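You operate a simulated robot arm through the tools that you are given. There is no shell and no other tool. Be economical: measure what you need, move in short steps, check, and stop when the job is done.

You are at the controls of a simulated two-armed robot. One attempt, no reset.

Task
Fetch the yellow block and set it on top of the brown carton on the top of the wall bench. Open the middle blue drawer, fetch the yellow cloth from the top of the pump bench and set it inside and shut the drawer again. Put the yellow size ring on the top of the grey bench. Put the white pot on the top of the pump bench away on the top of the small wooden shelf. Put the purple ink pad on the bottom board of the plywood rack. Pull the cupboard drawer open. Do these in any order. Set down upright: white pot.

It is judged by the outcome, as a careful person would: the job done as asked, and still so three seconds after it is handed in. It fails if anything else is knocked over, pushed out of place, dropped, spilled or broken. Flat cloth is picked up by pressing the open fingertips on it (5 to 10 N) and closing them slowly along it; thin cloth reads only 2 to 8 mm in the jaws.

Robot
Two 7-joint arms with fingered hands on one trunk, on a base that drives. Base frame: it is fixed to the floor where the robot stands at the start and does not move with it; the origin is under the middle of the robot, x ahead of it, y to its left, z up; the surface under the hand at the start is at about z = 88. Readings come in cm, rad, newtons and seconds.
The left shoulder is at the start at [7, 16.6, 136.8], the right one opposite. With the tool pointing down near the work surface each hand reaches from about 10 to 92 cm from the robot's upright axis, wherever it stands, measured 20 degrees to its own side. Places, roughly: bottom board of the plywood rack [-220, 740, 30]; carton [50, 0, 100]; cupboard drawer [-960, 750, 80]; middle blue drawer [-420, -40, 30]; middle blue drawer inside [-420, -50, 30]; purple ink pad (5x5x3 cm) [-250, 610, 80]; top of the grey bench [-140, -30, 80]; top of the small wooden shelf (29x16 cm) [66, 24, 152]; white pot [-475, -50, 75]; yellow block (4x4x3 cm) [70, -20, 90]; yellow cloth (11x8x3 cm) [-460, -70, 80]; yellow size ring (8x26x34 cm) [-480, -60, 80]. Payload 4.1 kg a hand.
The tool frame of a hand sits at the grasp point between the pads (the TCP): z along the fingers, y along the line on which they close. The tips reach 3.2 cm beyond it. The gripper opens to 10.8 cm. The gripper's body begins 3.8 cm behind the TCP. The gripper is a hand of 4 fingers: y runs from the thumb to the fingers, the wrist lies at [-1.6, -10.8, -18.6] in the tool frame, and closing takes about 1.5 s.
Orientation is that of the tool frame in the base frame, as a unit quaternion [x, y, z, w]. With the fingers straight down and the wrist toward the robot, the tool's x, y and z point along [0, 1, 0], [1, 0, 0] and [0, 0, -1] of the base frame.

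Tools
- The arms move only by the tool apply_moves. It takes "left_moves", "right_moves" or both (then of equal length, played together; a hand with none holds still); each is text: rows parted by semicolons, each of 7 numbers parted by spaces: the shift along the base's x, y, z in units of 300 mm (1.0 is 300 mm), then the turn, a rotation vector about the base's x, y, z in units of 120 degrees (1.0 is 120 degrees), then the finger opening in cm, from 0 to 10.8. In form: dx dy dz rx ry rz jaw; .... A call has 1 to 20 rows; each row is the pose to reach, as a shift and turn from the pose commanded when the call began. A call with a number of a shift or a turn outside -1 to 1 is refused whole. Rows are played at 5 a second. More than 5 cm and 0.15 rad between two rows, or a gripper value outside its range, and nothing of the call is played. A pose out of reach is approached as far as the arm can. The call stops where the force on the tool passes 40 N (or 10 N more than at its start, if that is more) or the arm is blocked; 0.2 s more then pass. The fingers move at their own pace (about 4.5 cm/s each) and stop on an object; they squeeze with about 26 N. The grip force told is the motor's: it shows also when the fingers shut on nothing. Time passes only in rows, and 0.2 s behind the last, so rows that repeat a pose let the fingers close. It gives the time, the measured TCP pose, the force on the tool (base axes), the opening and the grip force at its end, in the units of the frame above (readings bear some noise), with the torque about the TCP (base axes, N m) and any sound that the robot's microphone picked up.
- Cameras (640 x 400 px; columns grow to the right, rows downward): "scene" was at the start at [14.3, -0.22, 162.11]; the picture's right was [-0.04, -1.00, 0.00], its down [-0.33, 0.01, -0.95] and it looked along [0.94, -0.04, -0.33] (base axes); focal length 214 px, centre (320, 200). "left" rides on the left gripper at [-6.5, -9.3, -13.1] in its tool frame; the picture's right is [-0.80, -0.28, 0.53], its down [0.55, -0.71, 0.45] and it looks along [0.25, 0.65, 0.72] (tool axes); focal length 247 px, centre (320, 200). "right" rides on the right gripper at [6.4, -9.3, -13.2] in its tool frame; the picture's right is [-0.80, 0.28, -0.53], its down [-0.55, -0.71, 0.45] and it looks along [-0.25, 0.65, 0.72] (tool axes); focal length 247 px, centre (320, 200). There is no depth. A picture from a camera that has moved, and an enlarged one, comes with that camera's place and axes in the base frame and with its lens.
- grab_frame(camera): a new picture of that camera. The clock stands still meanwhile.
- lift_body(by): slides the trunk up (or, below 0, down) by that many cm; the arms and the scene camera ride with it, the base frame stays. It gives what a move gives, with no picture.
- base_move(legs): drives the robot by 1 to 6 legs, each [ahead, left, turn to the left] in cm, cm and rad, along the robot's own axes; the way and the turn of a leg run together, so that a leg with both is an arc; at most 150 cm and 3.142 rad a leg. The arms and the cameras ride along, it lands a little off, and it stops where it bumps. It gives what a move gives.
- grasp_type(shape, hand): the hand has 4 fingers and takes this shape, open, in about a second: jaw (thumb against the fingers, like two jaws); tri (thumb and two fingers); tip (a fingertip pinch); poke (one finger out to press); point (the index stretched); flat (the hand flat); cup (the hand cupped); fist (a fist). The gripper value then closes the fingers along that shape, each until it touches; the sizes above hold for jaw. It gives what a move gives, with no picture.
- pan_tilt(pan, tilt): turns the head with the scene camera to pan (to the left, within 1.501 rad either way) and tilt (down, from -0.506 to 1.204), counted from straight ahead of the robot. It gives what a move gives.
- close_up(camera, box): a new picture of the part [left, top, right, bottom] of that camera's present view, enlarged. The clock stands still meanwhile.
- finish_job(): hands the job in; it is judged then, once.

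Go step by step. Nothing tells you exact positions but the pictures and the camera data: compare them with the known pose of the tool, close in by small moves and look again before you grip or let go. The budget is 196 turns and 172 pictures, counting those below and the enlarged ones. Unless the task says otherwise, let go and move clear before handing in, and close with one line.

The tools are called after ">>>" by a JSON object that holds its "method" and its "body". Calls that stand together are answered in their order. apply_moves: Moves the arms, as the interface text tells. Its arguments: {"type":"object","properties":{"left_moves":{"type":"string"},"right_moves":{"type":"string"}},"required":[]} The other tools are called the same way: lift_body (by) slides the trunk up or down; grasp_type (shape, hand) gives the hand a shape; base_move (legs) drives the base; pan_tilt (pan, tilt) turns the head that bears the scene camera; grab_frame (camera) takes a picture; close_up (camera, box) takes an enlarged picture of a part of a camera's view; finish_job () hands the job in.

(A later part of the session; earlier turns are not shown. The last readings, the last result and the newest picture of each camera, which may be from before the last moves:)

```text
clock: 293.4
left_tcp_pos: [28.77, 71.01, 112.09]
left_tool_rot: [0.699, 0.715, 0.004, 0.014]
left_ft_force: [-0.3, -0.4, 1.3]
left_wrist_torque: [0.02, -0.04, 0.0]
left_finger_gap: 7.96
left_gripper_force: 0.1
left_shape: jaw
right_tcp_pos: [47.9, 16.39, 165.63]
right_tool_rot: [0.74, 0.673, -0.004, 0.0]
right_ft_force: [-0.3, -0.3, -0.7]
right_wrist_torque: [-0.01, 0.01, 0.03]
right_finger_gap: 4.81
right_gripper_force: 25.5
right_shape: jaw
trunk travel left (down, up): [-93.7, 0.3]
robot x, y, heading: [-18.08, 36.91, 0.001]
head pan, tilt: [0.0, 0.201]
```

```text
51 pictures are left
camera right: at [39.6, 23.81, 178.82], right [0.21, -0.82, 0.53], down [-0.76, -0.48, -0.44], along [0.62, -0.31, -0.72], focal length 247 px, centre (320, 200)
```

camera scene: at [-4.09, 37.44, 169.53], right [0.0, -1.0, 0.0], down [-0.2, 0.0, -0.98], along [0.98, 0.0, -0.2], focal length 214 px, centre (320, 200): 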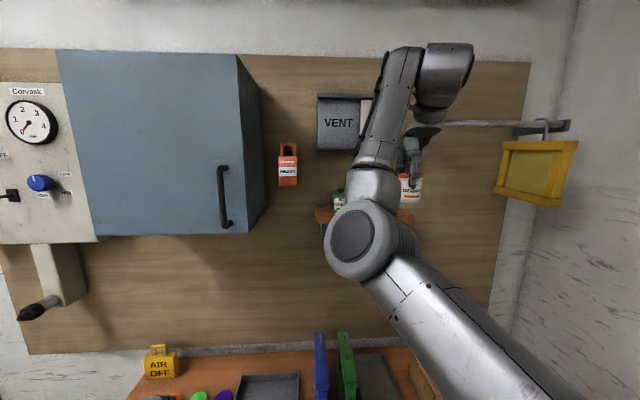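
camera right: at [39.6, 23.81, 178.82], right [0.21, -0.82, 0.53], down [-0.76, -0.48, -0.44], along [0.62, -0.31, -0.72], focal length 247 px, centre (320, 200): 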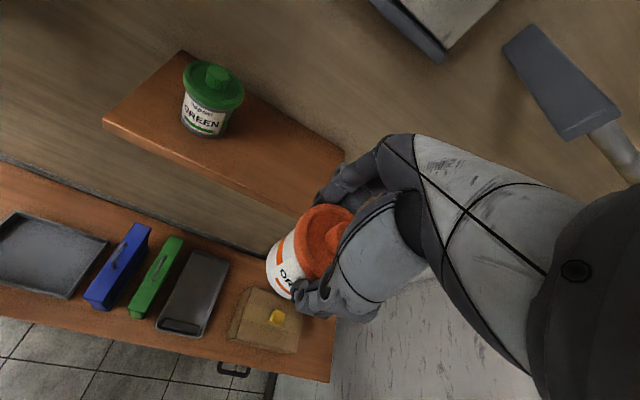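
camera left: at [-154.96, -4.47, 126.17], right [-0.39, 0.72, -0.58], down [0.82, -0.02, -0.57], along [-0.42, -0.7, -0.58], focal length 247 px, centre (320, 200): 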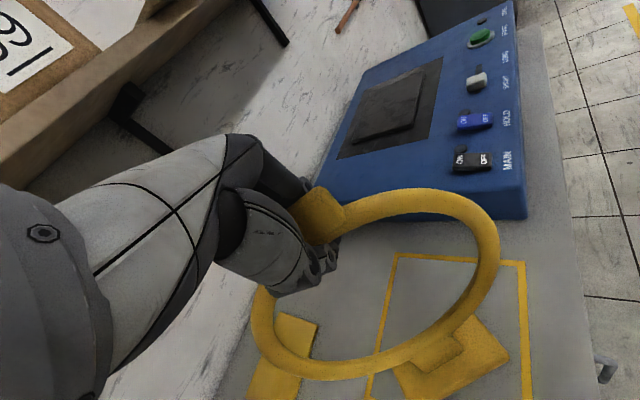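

I can see the shelf clearly: top z≈152, x 57–74, y 10–38, with the green can at y≈30. The pot target is (64, 18). I'll approach above it.

>>> {"method": "base_move", "body": {"legs": [[12, 0, 0]]}}

>>> {"method": "apply_moves", "body": {"right_moves": "0.05 0.03 0 0 0 0 4; 0.1 0.04 0 0 0 0 4; 0.13 0.05 0 0 0 0 4; 0.13 0.05 0 0 0 0 4"}}

>>> {"method": "grab_frame", "body": {"camera": "right"}}

>>> {"method": "close_up", "body": {"camera": "scene", "box": [290, 90, 490, 250]}}

```text
clock: 294.7
left_tcp_pos: [40.54, 71.15, 112.15]
left_tool_rot: [0.699, 0.715, 0.004, 0.014]
left_ft_force: [-0.2, 1.0, -0.2]
left_wrist_torque: [-0.05, -0.04, 0.0]
left_finger_gap: 7.99
left_gripper_force: 0.0
left_shape: jaw
right_tcp_pos: [59.91, 16.49, 165.8]
right_tool_rot: [0.739, 0.673, -0.002, 0.0]
right_ft_force: [0.2, 0.4, -1.1]
right_wrist_torque: [0.01, 0.0, -0.03]
right_finger_gap: 4.82
right_gripper_force: 26.0
right_shape: jaw
trunk travel left (down, up): [-93.7, 0.3]
robot x, y, heading: [-6.26, 37.23, 0.007]
head pan, tilt: [0.0, 0.201]
```

```text
clock: 295.7
left_tcp_pos: [40.91, 71.22, 112.08]
left_tool_rot: [0.699, 0.715, 0.004, 0.014]
left_ft_force: [-0.5, 0.6, 0.5]
left_wrist_torque: [0.01, -0.01, 0.01]
left_finger_gap: 7.98
left_gripper_force: 0.1
left_shape: jaw
right_tcp_pos: [64.14, 18.11, 165.61]
right_tool_rot: [0.739, 0.674, -0.004, -0.001]
right_ft_force: [0.1, -0.7, -1.3]
right_wrist_torque: [0.0, 0.01, 0.04]
right_finger_gap: 4.82
right_gripper_force: 25.9
right_shape: jaw
trunk travel left (down, up): [-93.7, 0.3]
robot x, y, heading: [-6.23, 36.94, 0.01]
head pan, tilt: [0.0, 0.201]
```

```text
50 pictures are left
camera right: at [55.73, 25.54, 178.75], right [0.21, -0.82, 0.53], down [-0.76, -0.48, -0.44], along [0.62, -0.31, -0.72], focal length 247 px, centre (320, 200)
```

right: 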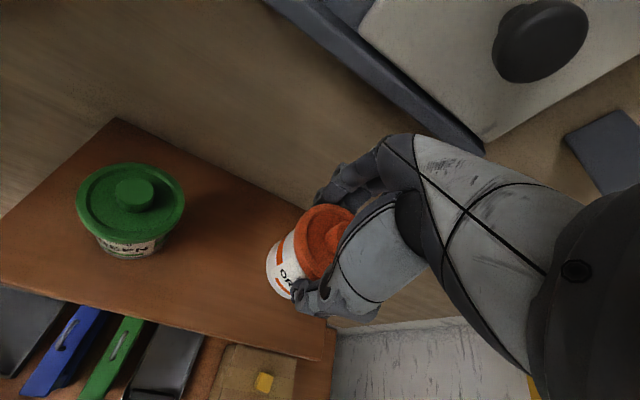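

```text
2.50 times, centred on (390, 170) of scene
camera zoom: at [8.2, 37.51, 169.49], right [0.01, -1.0, 0.0], down [-0.2, 0.0, -0.98], along [0.98, 0.01, -0.2], focal length 536 px, centre (145, 275)
```

zoom: 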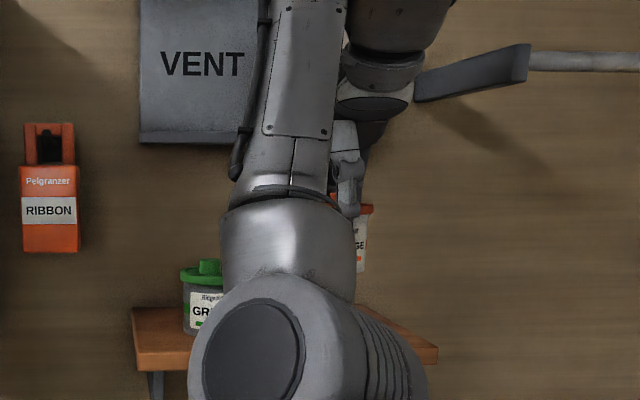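

>>> {"method": "apply_moves", "body": {"right_moves": "0 0 -0.06 0 0 0 4; 0 0 -0.12 0 0 0 4; 0 0 -0.16 0 0 0 4; 0 0 -0.18 0 0 0 4; 0 0 -0.18 0 0 0 4"}}

>>> {"method": "close_up", "body": {"camera": "right", "box": [200, 160, 440, 360]}}

>>> {"method": "apply_moves", "body": {"right_moves": "0 0 -0.015 0 0 0 4; 0 0 -0.03 0 0 0 4; 0 0 -0.03 0 0 0 4"}}

```text
clock: 296.9
left_tcp_pos: [40.87, 71.22, 111.98]
left_tool_rot: [0.7, 0.714, 0.004, 0.014]
left_ft_force: [0.0, 0.2, -0.2]
left_wrist_torque: [-0.03, -0.03, 0.03]
left_finger_gap: 7.98
left_gripper_force: 0.0
left_shape: jaw
right_tcp_pos: [64.45, 18.1, 160.13]
right_tool_rot: [0.739, 0.674, -0.005, -0.002]
right_ft_force: [-0.3, 0.4, -1.3]
right_wrist_torque: [0.02, 0.0, -0.01]
right_finger_gap: 4.81
right_gripper_force: 25.8
right_shape: jaw
trunk travel left (down, up): [-93.7, 0.3]
robot x, y, heading: [-6.27, 37.07, 0.005]
head pan, tilt: [0.0, 0.201]
```

```text
2.00 times, centred on (320, 260) of right
camera zoom: at [55.98, 25.5, 173.33], right [0.21, -0.82, 0.53], down [-0.76, -0.48, -0.44], along [0.62, -0.31, -0.72], focal length 494 px, centre (320, 80)
```

zoom: 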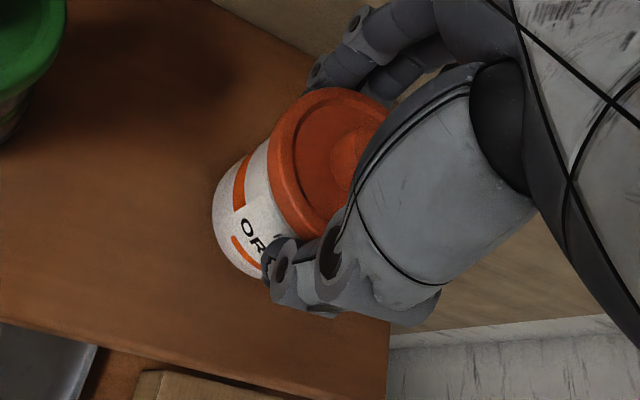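

```text
clock: 297.7
left_tcp_pos: [40.82, 71.11, 112.1]
left_tool_rot: [0.699, 0.715, 0.004, 0.014]
left_ft_force: [-0.7, -0.6, -0.3]
left_wrist_torque: [0.01, -0.01, 0.03]
left_finger_gap: 7.98
left_gripper_force: 0.0
left_shape: jaw
right_tcp_pos: [64.28, 17.97, 159.3]
right_tool_rot: [0.739, 0.673, -0.005, -0.001]
right_ft_force: [0.3, 0.2, -1.2]
right_wrist_torque: [0.05, 0.0, 0.02]
right_finger_gap: 4.79
right_gripper_force: 26.3
right_shape: jaw
trunk travel left (down, up): [-93.7, 0.3]
robot x, y, heading: [-5.79, 36.99, 0.005]
head pan, tilt: [0.0, 0.201]
```

>>> {"method": "apply_moves", "body": {"right_moves": "0 0 -0.012 0 0 0 4; 0 0 -0.02 0 0 0 4; 0 0 -0.02 0 0 0 4"}}

>>> {"method": "apply_moves", "body": {"right_moves": "0 0 -0.01 0 0 0 4; 0 0 -0.01 0 0 0 4"}}

>>> {"method": "apply_moves", "body": {"right_moves": "0 0 -0.01 0 0 0 4; 0 0 -0.01 0 0 0 4"}}

```text
clock: 298.5
left_tcp_pos: [40.76, 71.13, 112.02]
left_tool_rot: [0.699, 0.715, 0.004, 0.014]
left_ft_force: [0.0, 0.0, -0.1]
left_wrist_torque: [0.02, 0.01, -0.02]
left_finger_gap: 8.01
left_gripper_force: 0.0
left_shape: jaw
right_tcp_pos: [64.37, 18.08, 158.78]
right_tool_rot: [0.739, 0.673, -0.003, 0.0]
right_ft_force: [0.9, -1.2, 6.0]
right_wrist_torque: [-0.11, -0.23, -0.02]
right_finger_gap: 4.82
right_gripper_force: 26.0
right_shape: jaw
trunk travel left (down, up): [-93.7, 0.3]
robot x, y, heading: [-6.38, 37.18, 0.007]
head pan, tilt: [0.0, 0.201]
```

```text
clock: 299.1
left_tcp_pos: [40.73, 71.2, 112.14]
left_tool_rot: [0.699, 0.715, 0.003, 0.013]
left_ft_force: [0.0, -0.1, -0.5]
left_wrist_torque: [0.0, -0.01, 0.01]
left_finger_gap: 7.98
left_gripper_force: 0.1
left_shape: jaw
right_tcp_pos: [64.13, 18.07, 158.66]
right_tool_rot: [0.739, 0.674, -0.004, 0.001]
right_ft_force: [6.6, -0.8, 26.0]
right_wrist_torque: [-0.17, -0.47, 0.06]
right_finger_gap: 4.94
right_gripper_force: 25.4
right_shape: jaw
trunk travel left (down, up): [-93.7, 0.3]
robot x, y, heading: [-6.37, 37.26, 0.007]
head pan, tilt: [0.0, 0.201]
```

```text
clock: 299.5
left_tcp_pos: [40.63, 71.14, 112.04]
left_tool_rot: [0.699, 0.715, 0.003, 0.014]
left_ft_force: [-0.2, -0.3, 0.3]
left_wrist_torque: [-0.01, 0.01, -0.02]
left_finger_gap: 7.99
left_gripper_force: 0.1
left_shape: jaw
right_tcp_pos: [64.13, 18.27, 158.45]
right_tool_rot: [0.74, 0.673, -0.001, 0.004]
right_ft_force: [-0.8, -2.0, 18.5]
right_wrist_torque: [-0.1, 0.03, 0.03]
right_finger_gap: 5.0
right_gripper_force: 26.3
right_shape: jaw
trunk travel left (down, up): [-93.7, 0.3]
robot x, y, heading: [-6.4, 37.4, 0.009]
head pan, tilt: [0.0, 0.201]
stopped in row 2 (right hand): the force on the tool passed its limit at 41 N (the readings are from after the stop); the commanded pose is now the measured one
```

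On the shelf firmly. I'll ease off the pressure, open and lift away.

>>> {"method": "apply_moves", "body": {"right_moves": "0 0 0.01 0 0 0 5; 0 0 0.01 0 0 0 6; 0 0 0.01 0 0 0 8; 0 0 0.01 0 0 0 10; 0 0 0.01 0 0 0 10; 0 0 0.08 0 0 0 10; 0 0 0.16 0 0 0 10; -0.01 0 0.25 0 0 0 10; -0.03 0 0.35 0 0 0 10; -0.05 0 0.42 0 0 0 10"}}

>>> {"method": "grab_frame", "body": {"camera": "right"}}

```text
clock: 301.7
left_tcp_pos: [40.74, 71.06, 112.04]
left_tool_rot: [0.7, 0.714, 0.004, 0.013]
left_ft_force: [0.1, -0.8, -0.7]
left_wrist_torque: [0.03, -0.01, 0.01]
left_finger_gap: 7.99
left_gripper_force: 0.1
left_shape: jaw
right_tcp_pos: [62.9, 18.06, 171.21]
right_tool_rot: [0.74, 0.673, -0.003, 0.001]
right_ft_force: [-0.1, 0.2, 0.5]
right_wrist_torque: [-0.01, -0.02, -0.02]
right_finger_gap: 9.96
right_gripper_force: 0.1
right_shape: jaw
trunk travel left (down, up): [-93.7, 0.3]
robot x, y, heading: [-5.87, 37.74, 0.009]
head pan, tilt: [0.0, 0.201]
heard: snap
```

```text
47 pictures are left
camera right: at [54.41, 25.55, 184.22], right [0.21, -0.82, 0.54], down [-0.76, -0.48, -0.44], along [0.62, -0.31, -0.72], focal length 247 px, centre (320, 200)
```

right: 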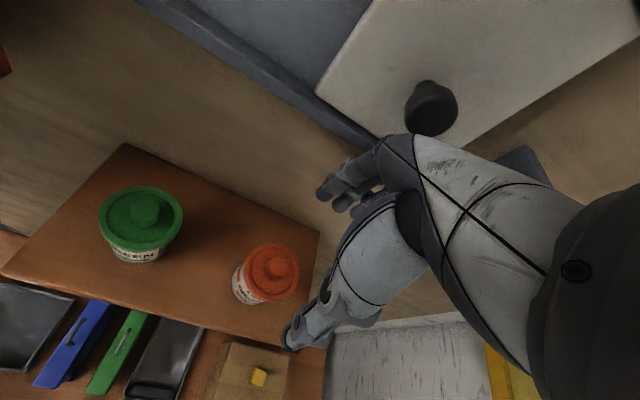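

The pot stands upright on the shelf beside the green can. Next is the ink pad: I'll back out, turn to face +y and look.

>>> {"method": "base_move", "body": {"legs": [[-60, 0, 0], [0, 0, 1.561]]}}

>>> {"method": "pan_tilt", "body": {"pan": 0.25, "tilt": 0.25}}

>>> {"method": "grab_frame", "body": {"camera": "scene"}}

```text
clock: 308.9
left_tcp_pos: [-99.47, 83.83, 111.91]
left_tool_rot: [-0.017, 1.0, 0.013, 0.006]
left_ft_force: [-0.3, 0.5, 0.8]
left_wrist_torque: [0.02, -0.01, 0.01]
left_finger_gap: 7.98
left_gripper_force: 0.1
left_shape: jaw
right_tcp_pos: [-46.73, 106.76, 170.94]
right_tool_rot: [0.041, 0.999, -0.001, 0.002]
right_ft_force: [0.0, 0.2, 0.3]
right_wrist_torque: [0.02, 0.02, 0.01]
right_finger_gap: 9.97
right_gripper_force: 0.1
right_shape: jaw
trunk travel left (down, up): [-93.7, 0.3]
robot x, y, heading: [-65.19, 37.29, 1.593]
head pan, tilt: [0.0, 0.201]
```

```text
clock: 309.7
left_tcp_pos: [-99.55, 83.93, 112.06]
left_tool_rot: [-0.019, 1.0, 0.013, 0.006]
left_ft_force: [0.5, 0.4, 0.2]
left_wrist_torque: [0.02, 0.0, 0.02]
left_finger_gap: 8.01
left_gripper_force: 0.0
left_shape: jaw
right_tcp_pos: [-46.78, 106.69, 171.15]
right_tool_rot: [0.04, 0.999, -0.001, 0.003]
right_ft_force: [-0.1, -0.2, 0.2]
right_wrist_torque: [-0.01, -0.06, 0.0]
right_finger_gap: 9.98
right_gripper_force: 0.0
right_shape: jaw
trunk travel left (down, up): [-93.7, 0.3]
robot x, y, heading: [-64.82, 37.28, 1.591]
head pan, tilt: [0.25, 0.25]
```

```text
46 pictures are left
camera scene: at [-67.72, 51.5, 169.04], right [0.96, 0.27, 0.0], down [0.07, -0.24, -0.97], along [-0.26, 0.93, -0.25], focal length 214 px, centre (320, 200)
```

scene: 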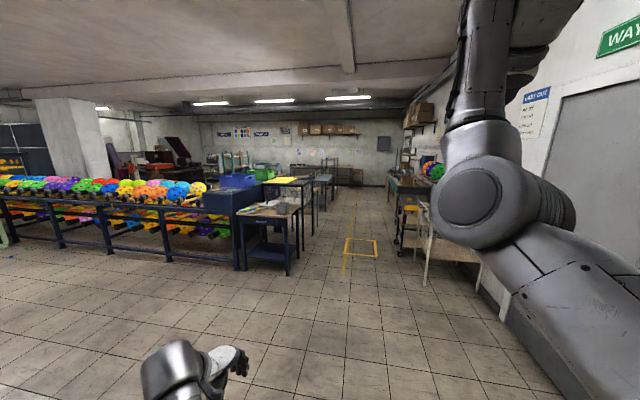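

The aisle runs along x≈-90 toward the back benches. I'll drive up it and look again.

>>> {"method": "base_move", "body": {"legs": [[0, 22, -0.02], [150, 0, 0], [150, 0, 0], [100, 0, 0]]}}

>>> {"method": "pan_tilt", "body": {"pan": 0.5, "tilt": 0.35}}

>>> {"method": "grab_frame", "body": {"camera": "scene"}}

```text
clock: 330.2
left_tcp_pos: [-124.03, 482.01, 112.08]
left_tool_rot: [-0.013, 1.0, 0.012, 0.006]
left_ft_force: [0.2, 0.0, -0.3]
left_wrist_torque: [0.0, 0.01, -0.03]
left_finger_gap: 7.97
left_gripper_force: 0.0
left_shape: jaw
right_tcp_pos: [-71.14, 504.33, 171.14]
right_tool_rot: [0.046, 0.999, -0.001, 0.003]
right_ft_force: [-0.5, -0.3, 0.0]
right_wrist_torque: [0.02, 0.0, 0.05]
right_finger_gap: 9.99
right_gripper_force: 0.1
right_shape: jaw
trunk travel left (down, up): [-93.7, 0.3]
robot x, y, heading: [-89.87, 434.88, 1.586]
head pan, tilt: [0.25, 0.25]
```

```text
clock: 330.9
left_tcp_pos: [-124.19, 482.1, 112.03]
left_tool_rot: [-0.014, 1.0, 0.012, 0.007]
left_ft_force: [0.5, 0.5, -0.7]
left_wrist_torque: [-0.03, -0.01, -0.02]
left_finger_gap: 8.0
left_gripper_force: 0.1
left_shape: jaw
right_tcp_pos: [-71.15, 504.46, 170.96]
right_tool_rot: [0.045, 0.999, -0.001, 0.002]
right_ft_force: [-0.1, -0.6, -0.3]
right_wrist_torque: [0.05, 0.0, -0.01]
right_finger_gap: 10.01
right_gripper_force: 0.0
right_shape: jaw
trunk travel left (down, up): [-93.7, 0.3]
robot x, y, heading: [-89.91, 435.4, 1.581]
head pan, tilt: [0.499, 0.351]
```

```text
45 pictures are left
camera scene: at [-94.62, 448.5, 168.1], right [0.87, 0.49, 0.0], down [0.17, -0.3, -0.94], along [-0.46, 0.82, -0.34], focal length 214 px, centre (320, 200)
```

scene: 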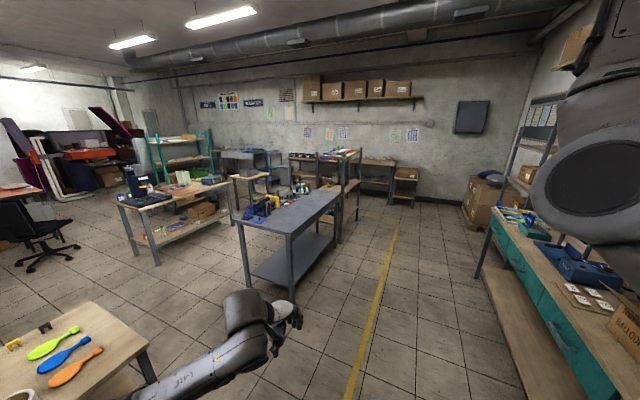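

>>> {"method": "close_up", "body": {"camera": "scene", "box": [220, 130, 400, 290]}}

```text
2.50 times, centred on (310, 210) of scene
camera zoom: at [-94.62, 448.5, 168.1], right [0.87, 0.49, 0.0], down [0.17, -0.3, -0.94], along [-0.46, 0.82, -0.34], focal length 536 px, centre (345, 175)
```

zoom: 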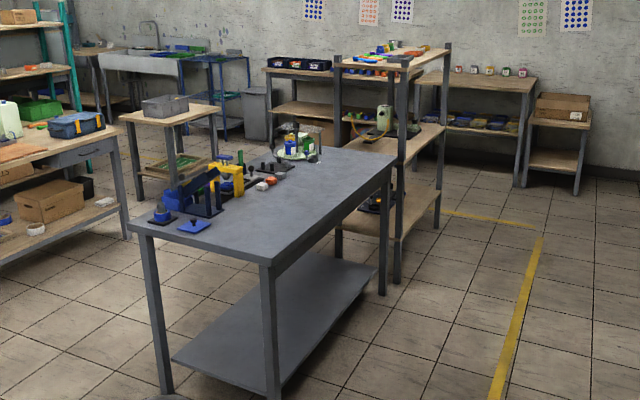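

The grey bench (x -257…-198, y 572…705) holds the pads at its near-left end. The plywood rack stands behind it, open toward +x. I'll go round to the bench's near end.

>>> {"method": "base_move", "body": {"legs": [[85, 0, 0], [0, 140, 0]]}}

>>> {"method": "pan_tilt", "body": {"pan": 0.15, "tilt": 0.75}}

>>> {"method": "grab_frame", "body": {"camera": "scene"}}

>>> {"method": "grab_frame", "body": {"camera": "left"}}

```text
clock: 342.3
left_tcp_pos: [-264.13, 576.12, 112.1]
left_tool_rot: [0.017, 1.0, 0.012, 0.007]
left_ft_force: [0.3, -0.8, 0.3]
left_wrist_torque: [-0.01, 0.01, 0.0]
left_finger_gap: 7.99
left_gripper_force: 0.1
left_shape: jaw
right_tcp_pos: [-209.75, 595.22, 171.13]
right_tool_rot: [0.075, 0.997, -0.001, 0.002]
right_ft_force: [0.8, 0.0, -0.5]
right_wrist_torque: [0.01, 0.01, 0.02]
right_finger_gap: 9.96
right_gripper_force: 0.0
right_shape: jaw
trunk travel left (down, up): [-93.7, 0.3]
robot x, y, heading: [-233.01, 527.18, 1.516]
head pan, tilt: [0.499, 0.351]
```

```text
clock: 343.1
left_tcp_pos: [-264.12, 576.07, 112.06]
left_tool_rot: [0.018, 1.0, 0.012, 0.007]
left_ft_force: [-0.4, -0.8, 0.5]
left_wrist_torque: [0.01, 0.01, 0.02]
left_finger_gap: 7.97
left_gripper_force: 0.1
left_shape: jaw
right_tcp_pos: [-209.96, 595.27, 171.07]
right_tool_rot: [0.076, 0.997, -0.002, 0.002]
right_ft_force: [1.6, 0.2, -0.1]
right_wrist_torque: [0.01, -0.01, -0.01]
right_finger_gap: 9.99
right_gripper_force: 0.0
right_shape: jaw
trunk travel left (down, up): [-93.7, 0.3]
robot x, y, heading: [-232.95, 527.23, 1.519]
head pan, tilt: [0.15, 0.75]
```

```text
43 pictures are left
camera scene: at [-233.62, 540.63, 164.54], right [0.99, 0.1, 0.0], down [0.07, -0.68, -0.73], along [-0.07, 0.73, -0.68], focal length 214 px, centre (320, 200)
```

scene: 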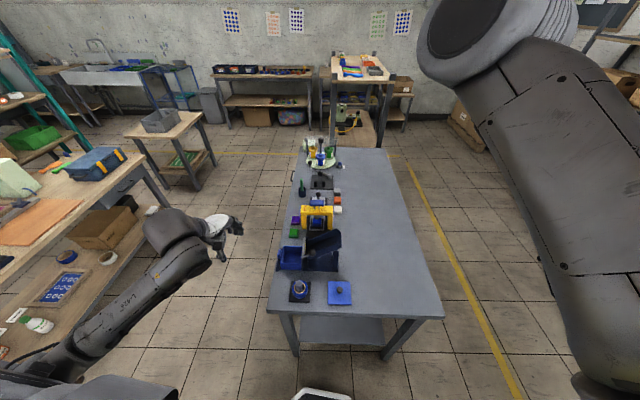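

```text
42 pictures are left
camera left: at [-258.13, 566.3, 125.1], right [0.8, -0.3, -0.53], down [-0.57, -0.68, -0.47], along [-0.22, 0.67, -0.71], focal length 247 px, centre (320, 200)
```

left: 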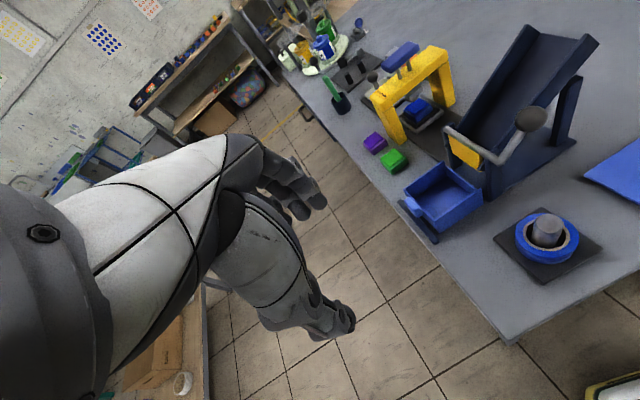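

The purple pad is at (-252.4, 612.1, top 82), with a green pad just nearer and a yellow press right of it. I'll shift left, square up and lower the trunk, then bring the left hand over it.

>>> {"method": "base_move", "body": {"legs": [[0, 20, 0.055], [7, 0, 0]]}}

>>> {"method": "lift_body", "body": {"by": -10}}

>>> {"method": "grab_frame", "body": {"camera": "left"}}

```text
clock: 345.3
left_tcp_pos: [-286.03, 580.45, 112.55]
left_tool_rot: [-0.009, 1.0, 0.016, 0.006]
left_ft_force: [0.0, -0.4, -0.4]
left_wrist_torque: [0.04, 0.02, 0.03]
left_finger_gap: 7.97
left_gripper_force: 0.1
left_shape: jaw
right_tcp_pos: [-232.73, 602.11, 171.68]
right_tool_rot: [0.05, 0.999, 0.004, 0.001]
right_ft_force: [-0.3, -1.8, -0.4]
right_wrist_torque: [0.1, 0.01, -0.02]
right_finger_gap: 9.99
right_gripper_force: 0.1
right_shape: jaw
trunk travel left (down, up): [-93.7, 0.3]
robot x, y, heading: [-252.38, 533.93, 1.576]
head pan, tilt: [0.15, 0.75]
```

```text
clock: 346.6
left_tcp_pos: [-286.28, 581.38, 102.06]
left_tool_rot: [-0.009, 1.0, 0.012, 0.007]
left_ft_force: [-0.5, -0.2, 1.0]
left_wrist_torque: [-0.02, 0.0, -0.04]
left_finger_gap: 8.0
left_gripper_force: 0.0
left_shape: jaw
right_tcp_pos: [-233.13, 603.24, 161.14]
right_tool_rot: [0.049, 0.999, 0.0, 0.003]
right_ft_force: [-0.2, 0.5, -0.5]
right_wrist_torque: [0.0, -0.02, -0.01]
right_finger_gap: 9.99
right_gripper_force: 0.0
right_shape: jaw
trunk travel left (down, up): [-83.7, 10.3]
robot x, y, heading: [-252.39, 534.36, 1.575]
head pan, tilt: [0.15, 0.75]
```

```text
41 pictures are left
camera left: at [-279.69, 571.92, 115.13], right [0.81, -0.25, -0.53], down [-0.53, -0.71, -0.47], along [-0.25, 0.66, -0.71], focal length 247 px, centre (320, 200)
```

left: 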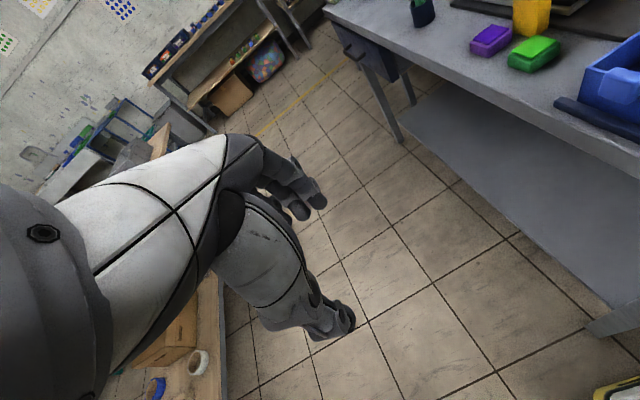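

>>> {"method": "apply_moves", "body": {"left_moves": "0.05 0.08 0.1 0 0 0 7; 0.12 0.2 0.15 0 0 0 7; 0.22 0.3 0.15 0 0 0 7; 0.33 0.4 0.15 0 0 0 7; 0.44 0.5 0.15 0 0 0 7; 0.55 0.6 0.15 0 0 0 7; 0.66 0.7 0.1 0 0 0 7; 0.77 0.8 0.05 0 0 0 7; 0.88 0.9 0 0 0 0 7; 0.99 1 0 0 0 0 7; 0.99 1 0 0 0 0 7"}}

>>> {"method": "grab_frame", "body": {"camera": "left"}}

>>> {"method": "grab_frame", "body": {"camera": "scene"}}

```text
clock: 349.0
left_tcp_pos: [-256.85, 611.4, 101.48]
left_tool_rot: [-0.01, 1.0, 0.012, 0.007]
left_ft_force: [0.2, 0.6, 0.6]
left_wrist_torque: [0.03, -0.02, -0.04]
left_finger_gap: 7.02
left_gripper_force: 0.0
left_shape: jaw
right_tcp_pos: [-233.15, 603.44, 161.08]
right_tool_rot: [0.048, 0.999, 0.0, 0.003]
right_ft_force: [-0.7, -0.6, 0.1]
right_wrist_torque: [0.0, 0.0, 0.06]
right_finger_gap: 9.98
right_gripper_force: 0.1
right_shape: jaw
trunk travel left (down, up): [-83.7, 10.3]
robot x, y, heading: [-252.26, 534.17, 1.578]
head pan, tilt: [0.15, 0.75]
```

```text
40 pictures are left
camera left: at [-250.35, 601.94, 114.59], right [0.81, -0.25, -0.53], down [-0.53, -0.7, -0.47], along [-0.25, 0.66, -0.71], focal length 247 px, centre (320, 200)
```

left: 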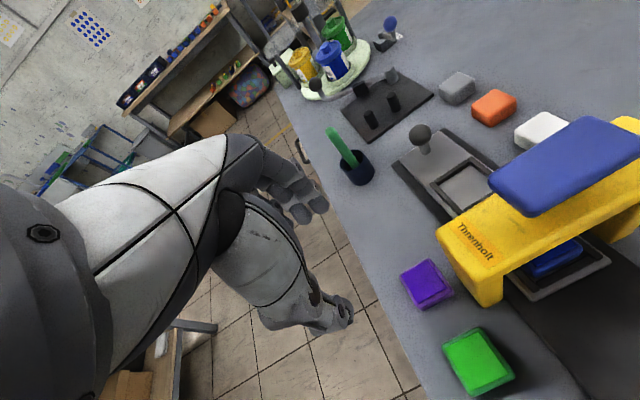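

```text
39 pictures are left
camera scene: at [-253.93, 547.63, 154.54], right [0.99, 0.15, 0.0], down [0.1, -0.67, -0.73], along [-0.11, 0.72, -0.68], focal length 214 px, centre (320, 200)
```

scene: 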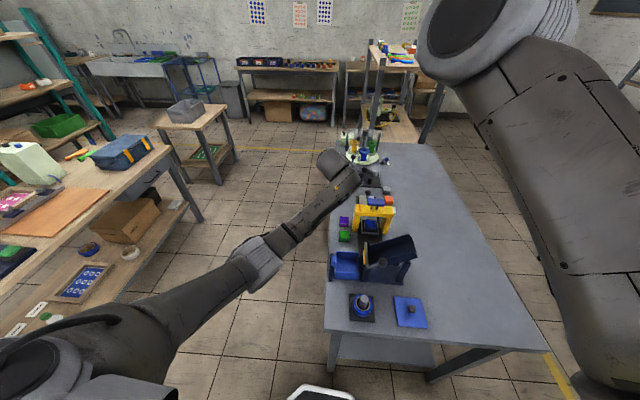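

The pad is at (-252.7, 611.4). I'll lower over it and grip.

>>> {"method": "apply_moves", "body": {"left_moves": "0.06 0.003 -0.08 0 0 0 7; 0.12 0.006 -0.18 0 0 0 7; 0.13 0.006 -0.3 0 0 0 7; 0.13 0.006 -0.42 0 0 0 7; 0.13 0.006 -0.52 0 0 0 7; 0.13 0.006 -0.6 0 0 0 7; 0.13 0.006 -0.6 0 0 0 7"}}

>>> {"method": "grab_frame", "body": {"camera": "left"}}

```text
clock: 350.4
left_tcp_pos: [-252.58, 612.18, 85.47]
left_tool_rot: [-0.007, 1.0, 0.022, 0.007]
left_ft_force: [-1.6, -1.4, 11.7]
left_wrist_torque: [-0.55, 0.1, -0.1]
left_finger_gap: 7.1
left_gripper_force: 0.0
left_shape: jaw
right_tcp_pos: [-233.11, 603.07, 161.15]
right_tool_rot: [0.049, 0.999, 0.0, 0.004]
right_ft_force: [-0.6, -0.4, -0.3]
right_wrist_torque: [0.0, -0.01, 0.03]
right_finger_gap: 9.98
right_gripper_force: 0.1
right_shape: jaw
trunk travel left (down, up): [-83.7, 10.3]
robot x, y, heading: [-252.39, 534.42, 1.572]
head pan, tilt: [0.15, 0.75]
stopped in row 7 (left hand): the force on the tool passed its limit at 54 N (the readings are from after the stop); the commanded pose is now the measured one
```

```text
38 pictures are left
camera left: at [-246.15, 602.37, 98.32], right [0.81, -0.25, -0.53], down [-0.53, -0.69, -0.49], along [-0.25, 0.68, -0.69], focal length 247 px, centre (320, 200)
```

left: 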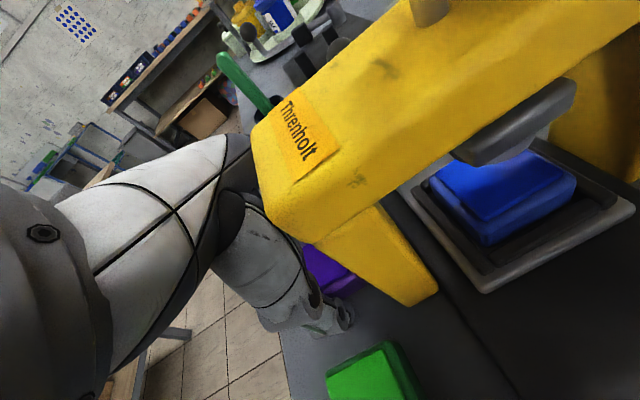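

The thumb tip touched the pad's near edge. I'll lift slightly, shift 0.8 cm nearer and a bit left, and retry.

>>> {"method": "apply_moves", "body": {"left_moves": "0 0 0.1 0 0 0 7.5; -0.02 -0.02 0.1 0 0 0 7.5; -0.02 -0.025 0.05 0 0 0 7.5; -0.02 -0.025 -0.02 0 0 0 7.5; -0.02 -0.025 -0.06 0 0 0 7.5; -0.02 -0.025 -0.08 0 0 0 7.5; -0.02 -0.025 -0.08 0 0 0 7.5"}}

>>> {"method": "grab_frame", "body": {"camera": "left"}}

```text
clock: 351.5
left_tcp_pos: [-252.97, 611.81, 85.41]
left_tool_rot: [-0.007, 0.999, 0.031, 0.005]
left_ft_force: [-1.7, -1.2, 10.0]
left_wrist_torque: [-0.53, 0.06, -0.07]
left_finger_gap: 7.53
left_gripper_force: 0.1
left_shape: jaw
right_tcp_pos: [-233.33, 603.12, 161.24]
right_tool_rot: [0.049, 0.999, -0.001, 0.002]
right_ft_force: [0.4, 0.5, -0.6]
right_wrist_torque: [0.02, 0.0, -0.01]
right_finger_gap: 9.97
right_gripper_force: 0.0
right_shape: jaw
trunk travel left (down, up): [-83.7, 10.3]
robot x, y, heading: [-252.81, 534.19, 1.579]
head pan, tilt: [0.15, 0.75]
stopped in row 5 (left hand): the force on the tool passed its limit at 48 N (the readings are from after the stop); the commanded pose is now the measured one
```

```text
37 pictures are left
camera left: at [-246.51, 601.9, 98.22], right [0.81, -0.24, -0.54], down [-0.54, -0.68, -0.5], along [-0.25, 0.69, -0.68], focal length 247 px, centre (320, 200)
```

left: 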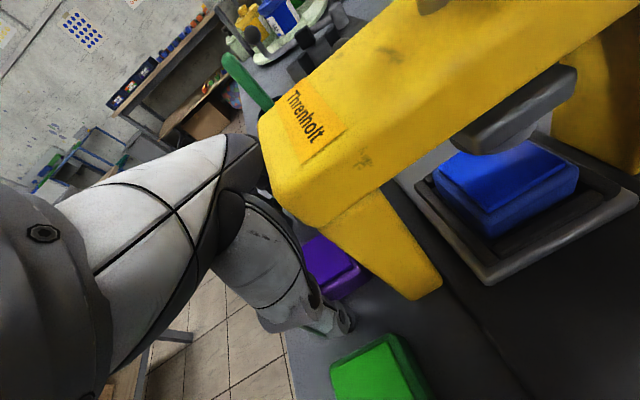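

The thumb is touching the bench itself, so the bench is slightly higher than I assumed, and the pad is between the fingers. I'll rise a touch and close.

>>> {"method": "apply_moves", "body": {"left_moves": "0 -0.01 0.02 0 0 0 7.5; 0 -0.015 0.02 0 0 0 6; 0 -0.015 0.02 0 0 0 5; 0 -0.015 0.02 0 0 0 3; 0 -0.015 0.02 0 0 0 3; 0 -0.015 0.02 0 0 0 3; 0 -0.015 0.02 0 0 0 3; 0 -0.015 0.02 0 0 0 3"}}

>>> {"method": "grab_frame", "body": {"camera": "left"}}

```text
clock: 353.3
left_tcp_pos: [-252.89, 611.56, 85.78]
left_tool_rot: [-0.006, 1.0, 0.028, 0.005]
left_ft_force: [-0.2, 0.1, -0.1]
left_wrist_torque: [-0.01, -0.01, 0.01]
left_finger_gap: 3.92
left_gripper_force: 26.1
left_shape: jaw
right_tcp_pos: [-233.09, 603.39, 161.1]
right_tool_rot: [0.049, 0.999, 0.0, 0.002]
right_ft_force: [0.0, -0.2, 0.4]
right_wrist_torque: [0.02, -0.01, 0.0]
right_finger_gap: 10.0
right_gripper_force: 0.0
right_shape: jaw
trunk travel left (down, up): [-83.7, 10.3]
robot x, y, heading: [-252.91, 534.47, 1.575]
head pan, tilt: [0.15, 0.75]
```

```text
36 pictures are left
camera left: at [-246.49, 601.62, 98.54], right [0.81, -0.24, -0.54], down [-0.53, -0.69, -0.49], along [-0.25, 0.69, -0.68], focal length 247 px, centre (320, 200)
```

left: 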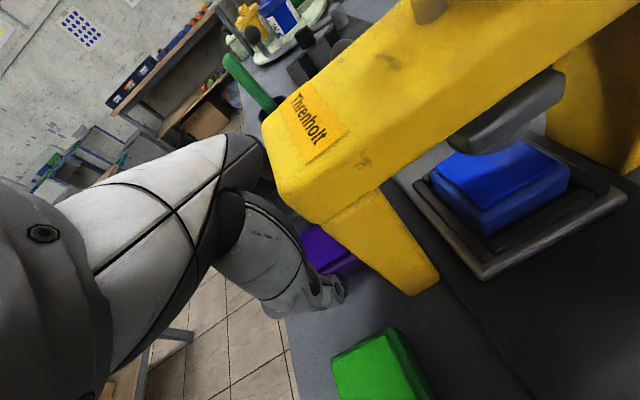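

Gripped at 3.9 cm. I'll lift up and slightly left.

>>> {"method": "apply_moves", "body": {"left_moves": "-0.02 0 0.1 0 0 0 3; -0.04 0 0.25 0 0 0 3; -0.08 0 0.4 0 0 0 3; -0.12 -0.05 0.55 0 0 0 3; -0.18 -0.1 0.65 0 0 0 3; -0.24 -0.15 0.7 0 0 0 3"}}

>>> {"method": "grab_frame", "body": {"camera": "left"}}

```text
clock: 354.7
left_tcp_pos: [-259.86, 606.95, 107.1]
left_tool_rot: [-0.006, 1.0, 0.028, 0.007]
left_ft_force: [-0.4, 0.7, -1.2]
left_wrist_torque: [-0.01, 0.01, -0.02]
left_finger_gap: 3.92
left_gripper_force: 26.3
left_shape: jaw
right_tcp_pos: [-233.25, 603.44, 161.07]
right_tool_rot: [0.049, 0.999, -0.001, 0.002]
right_ft_force: [0.1, -0.8, 0.4]
right_wrist_torque: [0.0, 0.01, -0.01]
right_finger_gap: 9.97
right_gripper_force: 0.2
right_shape: jaw
trunk travel left (down, up): [-83.7, 10.3]
robot x, y, heading: [-252.58, 534.66, 1.579]
head pan, tilt: [0.15, 0.75]
```

```text
35 pictures are left
camera left: at [-253.44, 597.03, 119.77], right [0.81, -0.24, -0.54], down [-0.53, -0.69, -0.49], along [-0.25, 0.69, -0.68], focal length 247 px, centre (320, 200)
```

left: 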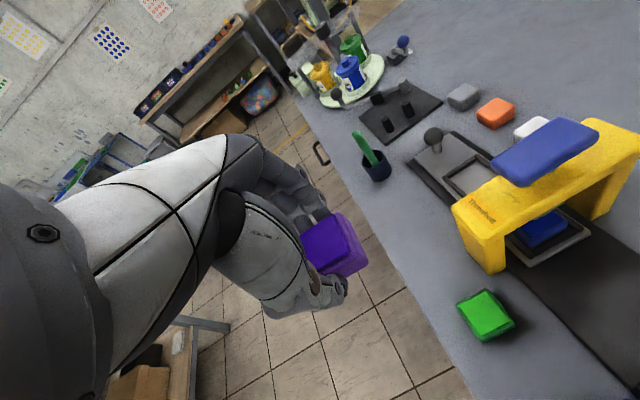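

I have the pad. Now I'll drive round into the aisle on the rack's open side and face the rack.

>>> {"method": "base_move", "body": {"legs": [[-8, 0, 0], [0, -145, 0], [150, 0, 0], [84, 0, 0], [0, 0, 1.565]]}}

>>> {"method": "pan_tilt", "body": {"pan": 0, "tilt": 0.7}}

>>> {"method": "grab_frame", "body": {"camera": "scene"}}

```text
clock: 377.6
left_tcp_pos: [-169.0, 759.27, 106.88]
left_tool_rot: [-0.676, 0.737, 0.025, -0.015]
left_ft_force: [0.1, -0.3, -1.8]
left_wrist_torque: [-0.01, 0.02, 0.02]
left_finger_gap: 3.86
left_gripper_force: 26.3
left_shape: jaw
right_tcp_pos: [-162.91, 785.57, 161.12]
right_tool_rot: [-0.634, 0.773, 0.001, 0.003]
right_ft_force: [0.2, 0.2, 1.0]
right_wrist_torque: [0.0, 0.0, -0.02]
right_finger_gap: 10.01
right_gripper_force: 0.1
right_shape: jaw
trunk travel left (down, up): [-83.7, 10.3]
robot x, y, heading: [-96.34, 759.63, 3.05]
head pan, tilt: [0.15, 0.75]
```

```text
clock: 378.3
left_tcp_pos: [-168.97, 759.41, 106.97]
left_tool_rot: [-0.675, 0.738, 0.026, -0.015]
left_ft_force: [-0.1, -0.2, -0.2]
left_wrist_torque: [-0.02, -0.03, 0.0]
left_finger_gap: 3.87
left_gripper_force: 25.6
left_shape: jaw
right_tcp_pos: [-162.92, 785.42, 160.99]
right_tool_rot: [-0.634, 0.774, 0.001, 0.003]
right_ft_force: [-0.1, -0.4, -0.3]
right_wrist_torque: [0.02, 0.0, 0.0]
right_finger_gap: 10.03
right_gripper_force: 0.1
right_shape: jaw
trunk travel left (down, up): [-83.7, 10.3]
robot x, y, heading: [-96.14, 759.18, 3.046]
head pan, tilt: [0.0, 0.7]
```

```text
34 pictures are left
camera scene: at [-109.52, 760.82, 154.95], right [0.09, 1.0, 0.0], down [0.64, -0.06, -0.76], along [-0.76, 0.07, -0.64], focal length 214 px, centre (320, 200)
```

scene: 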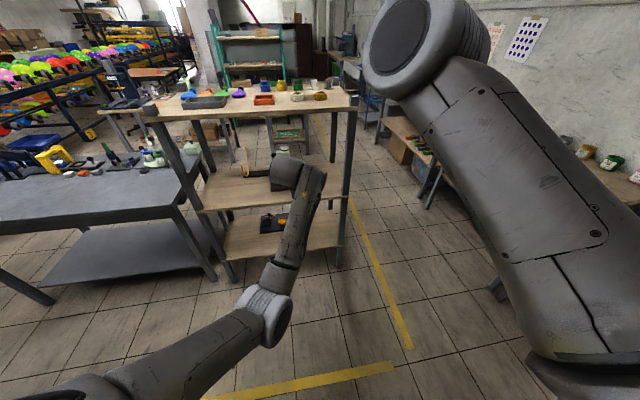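

The bottom board (z≈30, front edge x≈-201, y 708–784) has a dark item around y 725–750. I'll set the pad at about (-212, 768). First I'll tuck the right hand away, lower the trunk and square up.

>>> {"method": "apply_moves", "body": {"right_moves": "0.06 0.08 -0.05 0 0 0 8; 0.12 0.16 -0.1 0 0 0 8; 0.18 0.24 -0.15 0 0 0 8; 0.24 0.32 -0.2 0 0 0 8; 0.3 0.42 -0.25 0 0 0 8; 0.36 0.52 -0.3 0 0 0 8; 0.42 0.62 -0.3 0 0 0 8"}}

>>> {"method": "base_move", "body": {"legs": [[0, -16, 0.09]]}}

>>> {"method": "lift_body", "body": {"by": -40}}

>>> {"method": "lift_body", "body": {"by": -10}}

>>> {"method": "grab_frame", "body": {"camera": "scene"}}

```text
clock: 379.9
left_tcp_pos: [-168.92, 759.46, 107.0]
left_tool_rot: [-0.675, 0.737, 0.025, -0.016]
left_ft_force: [-0.7, 0.3, -1.0]
left_wrist_torque: [-0.03, -0.02, -0.01]
left_finger_gap: 3.91
left_gripper_force: 25.6
left_shape: jaw
right_tcp_pos: [-149.92, 804.01, 151.75]
right_tool_rot: [-0.634, 0.773, 0.001, 0.003]
right_ft_force: [0.1, 0.4, -0.5]
right_wrist_torque: [0.01, 0.01, -0.01]
right_finger_gap: 8.03
right_gripper_force: 0.0
right_shape: jaw
trunk travel left (down, up): [-83.7, 10.3]
robot x, y, heading: [-96.3, 759.62, 3.05]
head pan, tilt: [0.0, 0.7]
```

```text
clock: 381.3
left_tcp_pos: [-167.99, 768.34, 107.05]
left_tool_rot: [0.709, -0.705, -0.025, 0.015]
left_ft_force: [0.4, -0.1, -0.4]
left_wrist_torque: [0.05, -0.01, 0.0]
left_finger_gap: 3.87
left_gripper_force: 25.1
left_shape: jaw
right_tcp_pos: [-153.21, 814.32, 152.02]
right_tool_rot: [-0.67, 0.742, 0.001, 0.004]
right_ft_force: [0.8, -0.6, 0.3]
right_wrist_torque: [0.04, -0.03, 0.01]
right_finger_gap: 8.05
right_gripper_force: 0.0
right_shape: jaw
trunk travel left (down, up): [-83.7, 10.3]
robot x, y, heading: [-95.34, 775.62, -3.142]
head pan, tilt: [0.0, 0.7]
```

```text
clock: 385.1
left_tcp_pos: [-167.97, 768.48, 67.01]
left_tool_rot: [0.71, -0.704, -0.025, 0.015]
left_ft_force: [-0.1, 0.9, 0.4]
left_wrist_torque: [0.0, 0.0, -0.02]
left_finger_gap: 3.86
left_gripper_force: 25.4
left_shape: jaw
right_tcp_pos: [-153.33, 814.51, 111.85]
right_tool_rot: [-0.671, 0.742, 0.002, 0.003]
right_ft_force: [0.4, 0.4, 0.1]
right_wrist_torque: [0.02, -0.02, -0.01]
right_finger_gap: 8.03
right_gripper_force: 0.1
right_shape: jaw
trunk travel left (down, up): [-43.7, 50.3]
robot x, y, heading: [-95.19, 775.39, -3.139]
head pan, tilt: [0.0, 0.7]
```

```text
clock: 386.5
left_tcp_pos: [-167.91, 768.48, 57.14]
left_tool_rot: [0.71, -0.704, -0.025, 0.017]
left_ft_force: [-0.2, -1.1, -0.5]
left_wrist_torque: [-0.01, 0.0, -0.02]
left_finger_gap: 3.87
left_gripper_force: 26.3
left_shape: jaw
right_tcp_pos: [-153.12, 814.58, 101.87]
right_tool_rot: [-0.67, 0.742, 0.001, 0.002]
right_ft_force: [0.4, 0.5, 0.5]
right_wrist_torque: [-0.02, 0.06, -0.04]
right_finger_gap: 7.99
right_gripper_force: 0.1
right_shape: jaw
trunk travel left (down, up): [-33.7, 60.3]
robot x, y, heading: [-94.77, 775.21, -3.14]
head pan, tilt: [0.0, 0.7]
```

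```text
33 pictures are left
camera scene: at [-108.77, 775.66, 104.97], right [0.0, 1.0, 0.0], down [0.64, 0.0, -0.76], along [-0.76, 0.0, -0.64], focal length 214 px, centre (320, 200)
```

scene: 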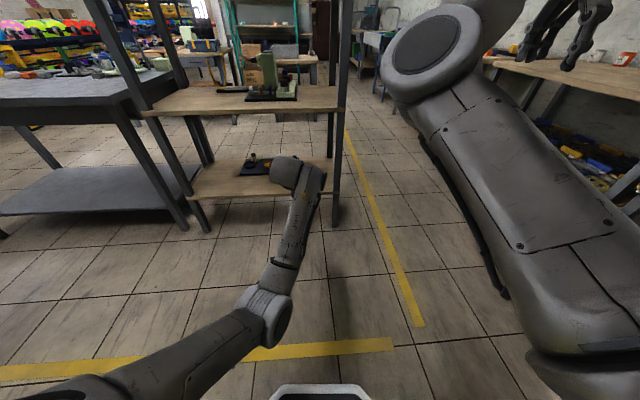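

>>> {"method": "apply_moves", "body": {"left_moves": "0 0 -0.1 0 0 0 3; 0 0 -0.2 0 0 0 3; 0 0 -0.3 0 0 0 3; 0 0 -0.4 0 0 0 3; 0 0 -0.5 0 0 0 3"}}

>>> {"method": "base_move", "body": {"legs": [[40, 0, 0]]}}

>>> {"method": "grab_frame", "body": {"camera": "left"}}

>>> {"method": "grab_frame", "body": {"camera": "scene"}}

```text
clock: 387.7
left_tcp_pos: [-168.28, 768.22, 42.57]
left_tool_rot: [0.711, -0.702, -0.025, 0.021]
left_ft_force: [-0.2, 0.3, -1.1]
left_wrist_torque: [0.02, 0.05, 0.02]
left_finger_gap: 3.86
left_gripper_force: 26.5
left_shape: jaw
right_tcp_pos: [-153.2, 814.54, 101.65]
right_tool_rot: [-0.67, 0.742, 0.002, 0.003]
right_ft_force: [0.5, 0.2, -0.5]
right_wrist_torque: [0.02, 0.02, 0.01]
right_finger_gap: 8.04
right_gripper_force: 0.1
right_shape: jaw
trunk travel left (down, up): [-33.7, 60.3]
robot x, y, heading: [-95.04, 775.72, -3.149]
head pan, tilt: [0.0, 0.7]
```

```text
clock: 390.1
left_tcp_pos: [-207.66, 766.59, 42.0]
left_tool_rot: [0.716, -0.697, -0.021, 0.019]
left_ft_force: [0.0, -0.8, -0.2]
left_wrist_torque: [0.0, 0.0, -0.03]
left_finger_gap: 3.84
left_gripper_force: 25.7
left_shape: jaw
right_tcp_pos: [-193.74, 813.51, 101.82]
right_tool_rot: [-0.675, 0.737, 0.001, 0.003]
right_ft_force: [0.5, 0.0, -0.2]
right_wrist_torque: [0.02, -0.03, 0.01]
right_finger_gap: 8.01
right_gripper_force: 0.2
right_shape: jaw
trunk travel left (down, up): [-33.7, 60.3]
robot x, y, heading: [-135.11, 775.27, -3.127]
head pan, tilt: [0.0, 0.7]
```

```text
32 pictures are left
camera left: at [-197.9, 773.28, 54.7], right [0.23, 0.81, -0.55], down [0.69, -0.53, -0.49], along [-0.68, -0.27, -0.68], focal length 247 px, centre (320, 200)
```

left: 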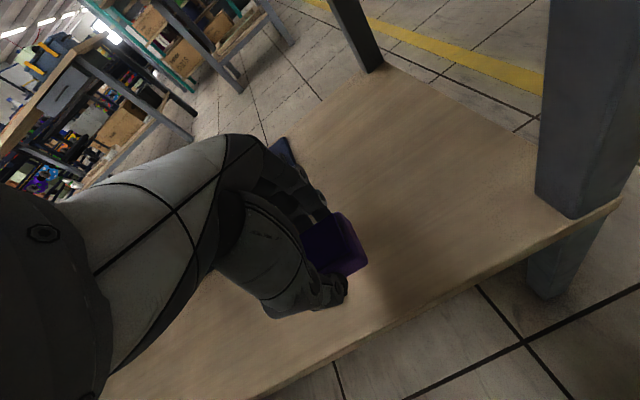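

```text
31 pictures are left
camera scene: at [-148.7, 775.16, 104.94], right [-0.01, 1.0, 0.0], down [0.64, 0.01, -0.76], along [-0.76, -0.01, -0.64], focal length 214 px, centre (320, 200)
```

scene: 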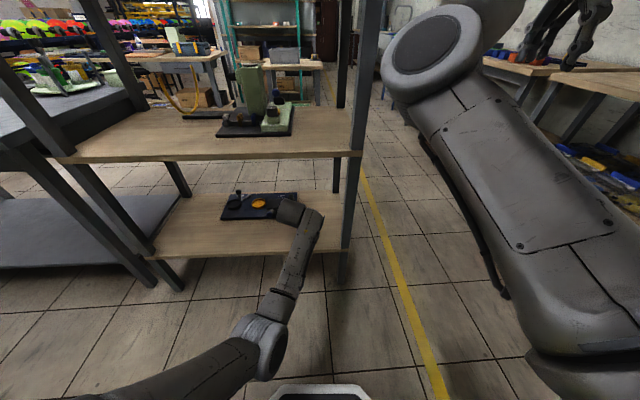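

The board's front edge is near x=-204. I'll move in to x≈-213 and lower.

>>> {"method": "apply_moves", "body": {"left_moves": "-0.06 0.01 -0.02 0 0 0 3; -0.12 0.02 -0.06 0 0 0 3; -0.18 0.02 -0.12 0 0 0 3; -0.18 0.02 -0.2 0 0 0 3; -0.18 0.02 -0.22 0 0 0 3; -0.18 0.02 -0.22 0 0 0 3"}}

>>> {"method": "grab_frame", "body": {"camera": "left"}}

>>> {"method": "apply_moves", "body": {"left_moves": "0 0 -0.015 0 0 0 3; 0 0 -0.03 0 0 0 3; 0 0 -0.03 0 0 0 3"}}

```text
clock: 391.6
left_tcp_pos: [-213.12, 767.29, 35.56]
left_tool_rot: [0.717, -0.697, -0.021, 0.02]
left_ft_force: [0.1, 0.1, -1.5]
left_wrist_torque: [0.04, -0.01, 0.02]
left_finger_gap: 3.86
left_gripper_force: 26.0
left_shape: jaw
right_tcp_pos: [-193.67, 813.51, 101.75]
right_tool_rot: [-0.675, 0.738, 0.001, 0.002]
right_ft_force: [0.2, 0.6, -0.3]
right_wrist_torque: [0.04, 0.02, 0.01]
right_finger_gap: 8.02
right_gripper_force: 0.0
right_shape: jaw
trunk travel left (down, up): [-33.7, 60.3]
robot x, y, heading: [-134.85, 775.32, -3.122]
head pan, tilt: [0.0, 0.7]
```

```text
30 pictures are left
camera left: at [-203.24, 773.88, 48.26], right [0.23, 0.81, -0.55], down [0.69, -0.53, -0.49], along [-0.68, -0.27, -0.68], focal length 247 px, centre (320, 200)
```

left: 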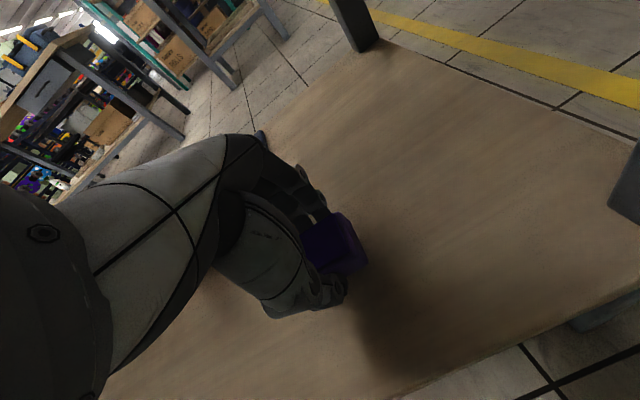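

```text
clock: 392.4
left_tcp_pos: [-213.0, 767.18, 34.59]
left_tool_rot: [0.717, -0.697, -0.022, 0.021]
left_ft_force: [-0.8, 0.5, 0.1]
left_wrist_torque: [-0.04, 0.0, 0.02]
left_finger_gap: 3.88
left_gripper_force: 25.8
left_shape: jaw
right_tcp_pos: [-193.7, 813.53, 101.85]
right_tool_rot: [-0.675, 0.738, 0.001, 0.003]
right_ft_force: [-0.4, 0.1, 0.1]
right_wrist_torque: [0.02, 0.0, -0.02]
right_finger_gap: 8.06
right_gripper_force: 0.0
right_shape: jaw
trunk travel left (down, up): [-33.7, 60.3]
robot x, y, heading: [-135.17, 775.31, -3.124]
head pan, tilt: [0.0, 0.7]
```

>>> {"method": "apply_moves", "body": {"left_moves": "0 0 -0.02 0 0 0 3; 0 0 -0.04 0 0 0 3; 0 0 -0.04 0 0 0 3"}}

>>> {"method": "apply_moves", "body": {"left_moves": "0 0 -0.02 0 0 0 3; 0 0 -0.035 0 0 0 3; 0 0 -0.035 0 0 0 3"}}

>>> {"method": "apply_moves", "body": {"left_moves": "0 0 -0.02 0 0 0 3; 0 0 -0.035 0 0 0 3; 0 0 -0.035 0 0 0 3"}}

```text
clock: 393.1
left_tcp_pos: [-213.21, 767.25, 33.63]
left_tool_rot: [0.717, -0.697, -0.023, 0.02]
left_ft_force: [1.1, -0.9, 5.4]
left_wrist_torque: [0.01, -0.02, 0.0]
left_finger_gap: 3.89
left_gripper_force: 26.0
left_shape: jaw
right_tcp_pos: [-193.61, 813.41, 101.82]
right_tool_rot: [-0.676, 0.737, 0.002, 0.003]
right_ft_force: [0.0, -0.2, -0.2]
right_wrist_torque: [-0.01, 0.02, 0.0]
right_finger_gap: 8.0
right_gripper_force: 0.2
right_shape: jaw
trunk travel left (down, up): [-33.7, 60.3]
robot x, y, heading: [-135.21, 775.38, -3.129]
head pan, tilt: [0.0, 0.7]
```

```text
clock: 393.8
left_tcp_pos: [-213.53, 767.24, 33.47]
left_tool_rot: [0.715, -0.698, -0.028, 0.026]
left_ft_force: [6.1, -1.2, 24.7]
left_wrist_torque: [-0.01, -0.34, -0.03]
left_finger_gap: 4.16
left_gripper_force: 25.9
left_shape: jaw
right_tcp_pos: [-193.44, 813.34, 101.82]
right_tool_rot: [-0.676, 0.737, 0.001, 0.001]
right_ft_force: [0.5, -0.2, 0.0]
right_wrist_torque: [0.0, -0.03, 0.01]
right_finger_gap: 8.04
right_gripper_force: 0.0
right_shape: jaw
trunk travel left (down, up): [-33.7, 60.3]
robot x, y, heading: [-135.27, 774.91, -3.127]
head pan, tilt: [0.0, 0.7]
stopped in row 3 (left hand): the force on the tool passed its limit at 43 N (the readings are from after the stop); the commanded pose is now the measured one
```

```text
clock: 394.2
left_tcp_pos: [-213.92, 767.37, 33.54]
left_tool_rot: [0.715, -0.698, -0.031, 0.031]
left_ft_force: [5.4, -1.6, 23.5]
left_wrist_torque: [-0.01, -0.51, -0.01]
left_finger_gap: 4.14
left_gripper_force: 25.6
left_shape: jaw
right_tcp_pos: [-193.55, 813.46, 101.97]
right_tool_rot: [-0.677, 0.736, 0.001, 0.002]
right_ft_force: [-0.1, -0.5, 0.7]
right_wrist_torque: [-0.01, -0.05, -0.01]
right_finger_gap: 8.03
right_gripper_force: 0.0
right_shape: jaw
trunk travel left (down, up): [-33.7, 60.3]
robot x, y, heading: [-135.01, 775.24, -3.127]
head pan, tilt: [0.0, 0.7]
stopped in row 2 (left hand): the force on the tool passed its limit at 43 N (the readings are from after the stop); the commanded pose is now the measured one
```

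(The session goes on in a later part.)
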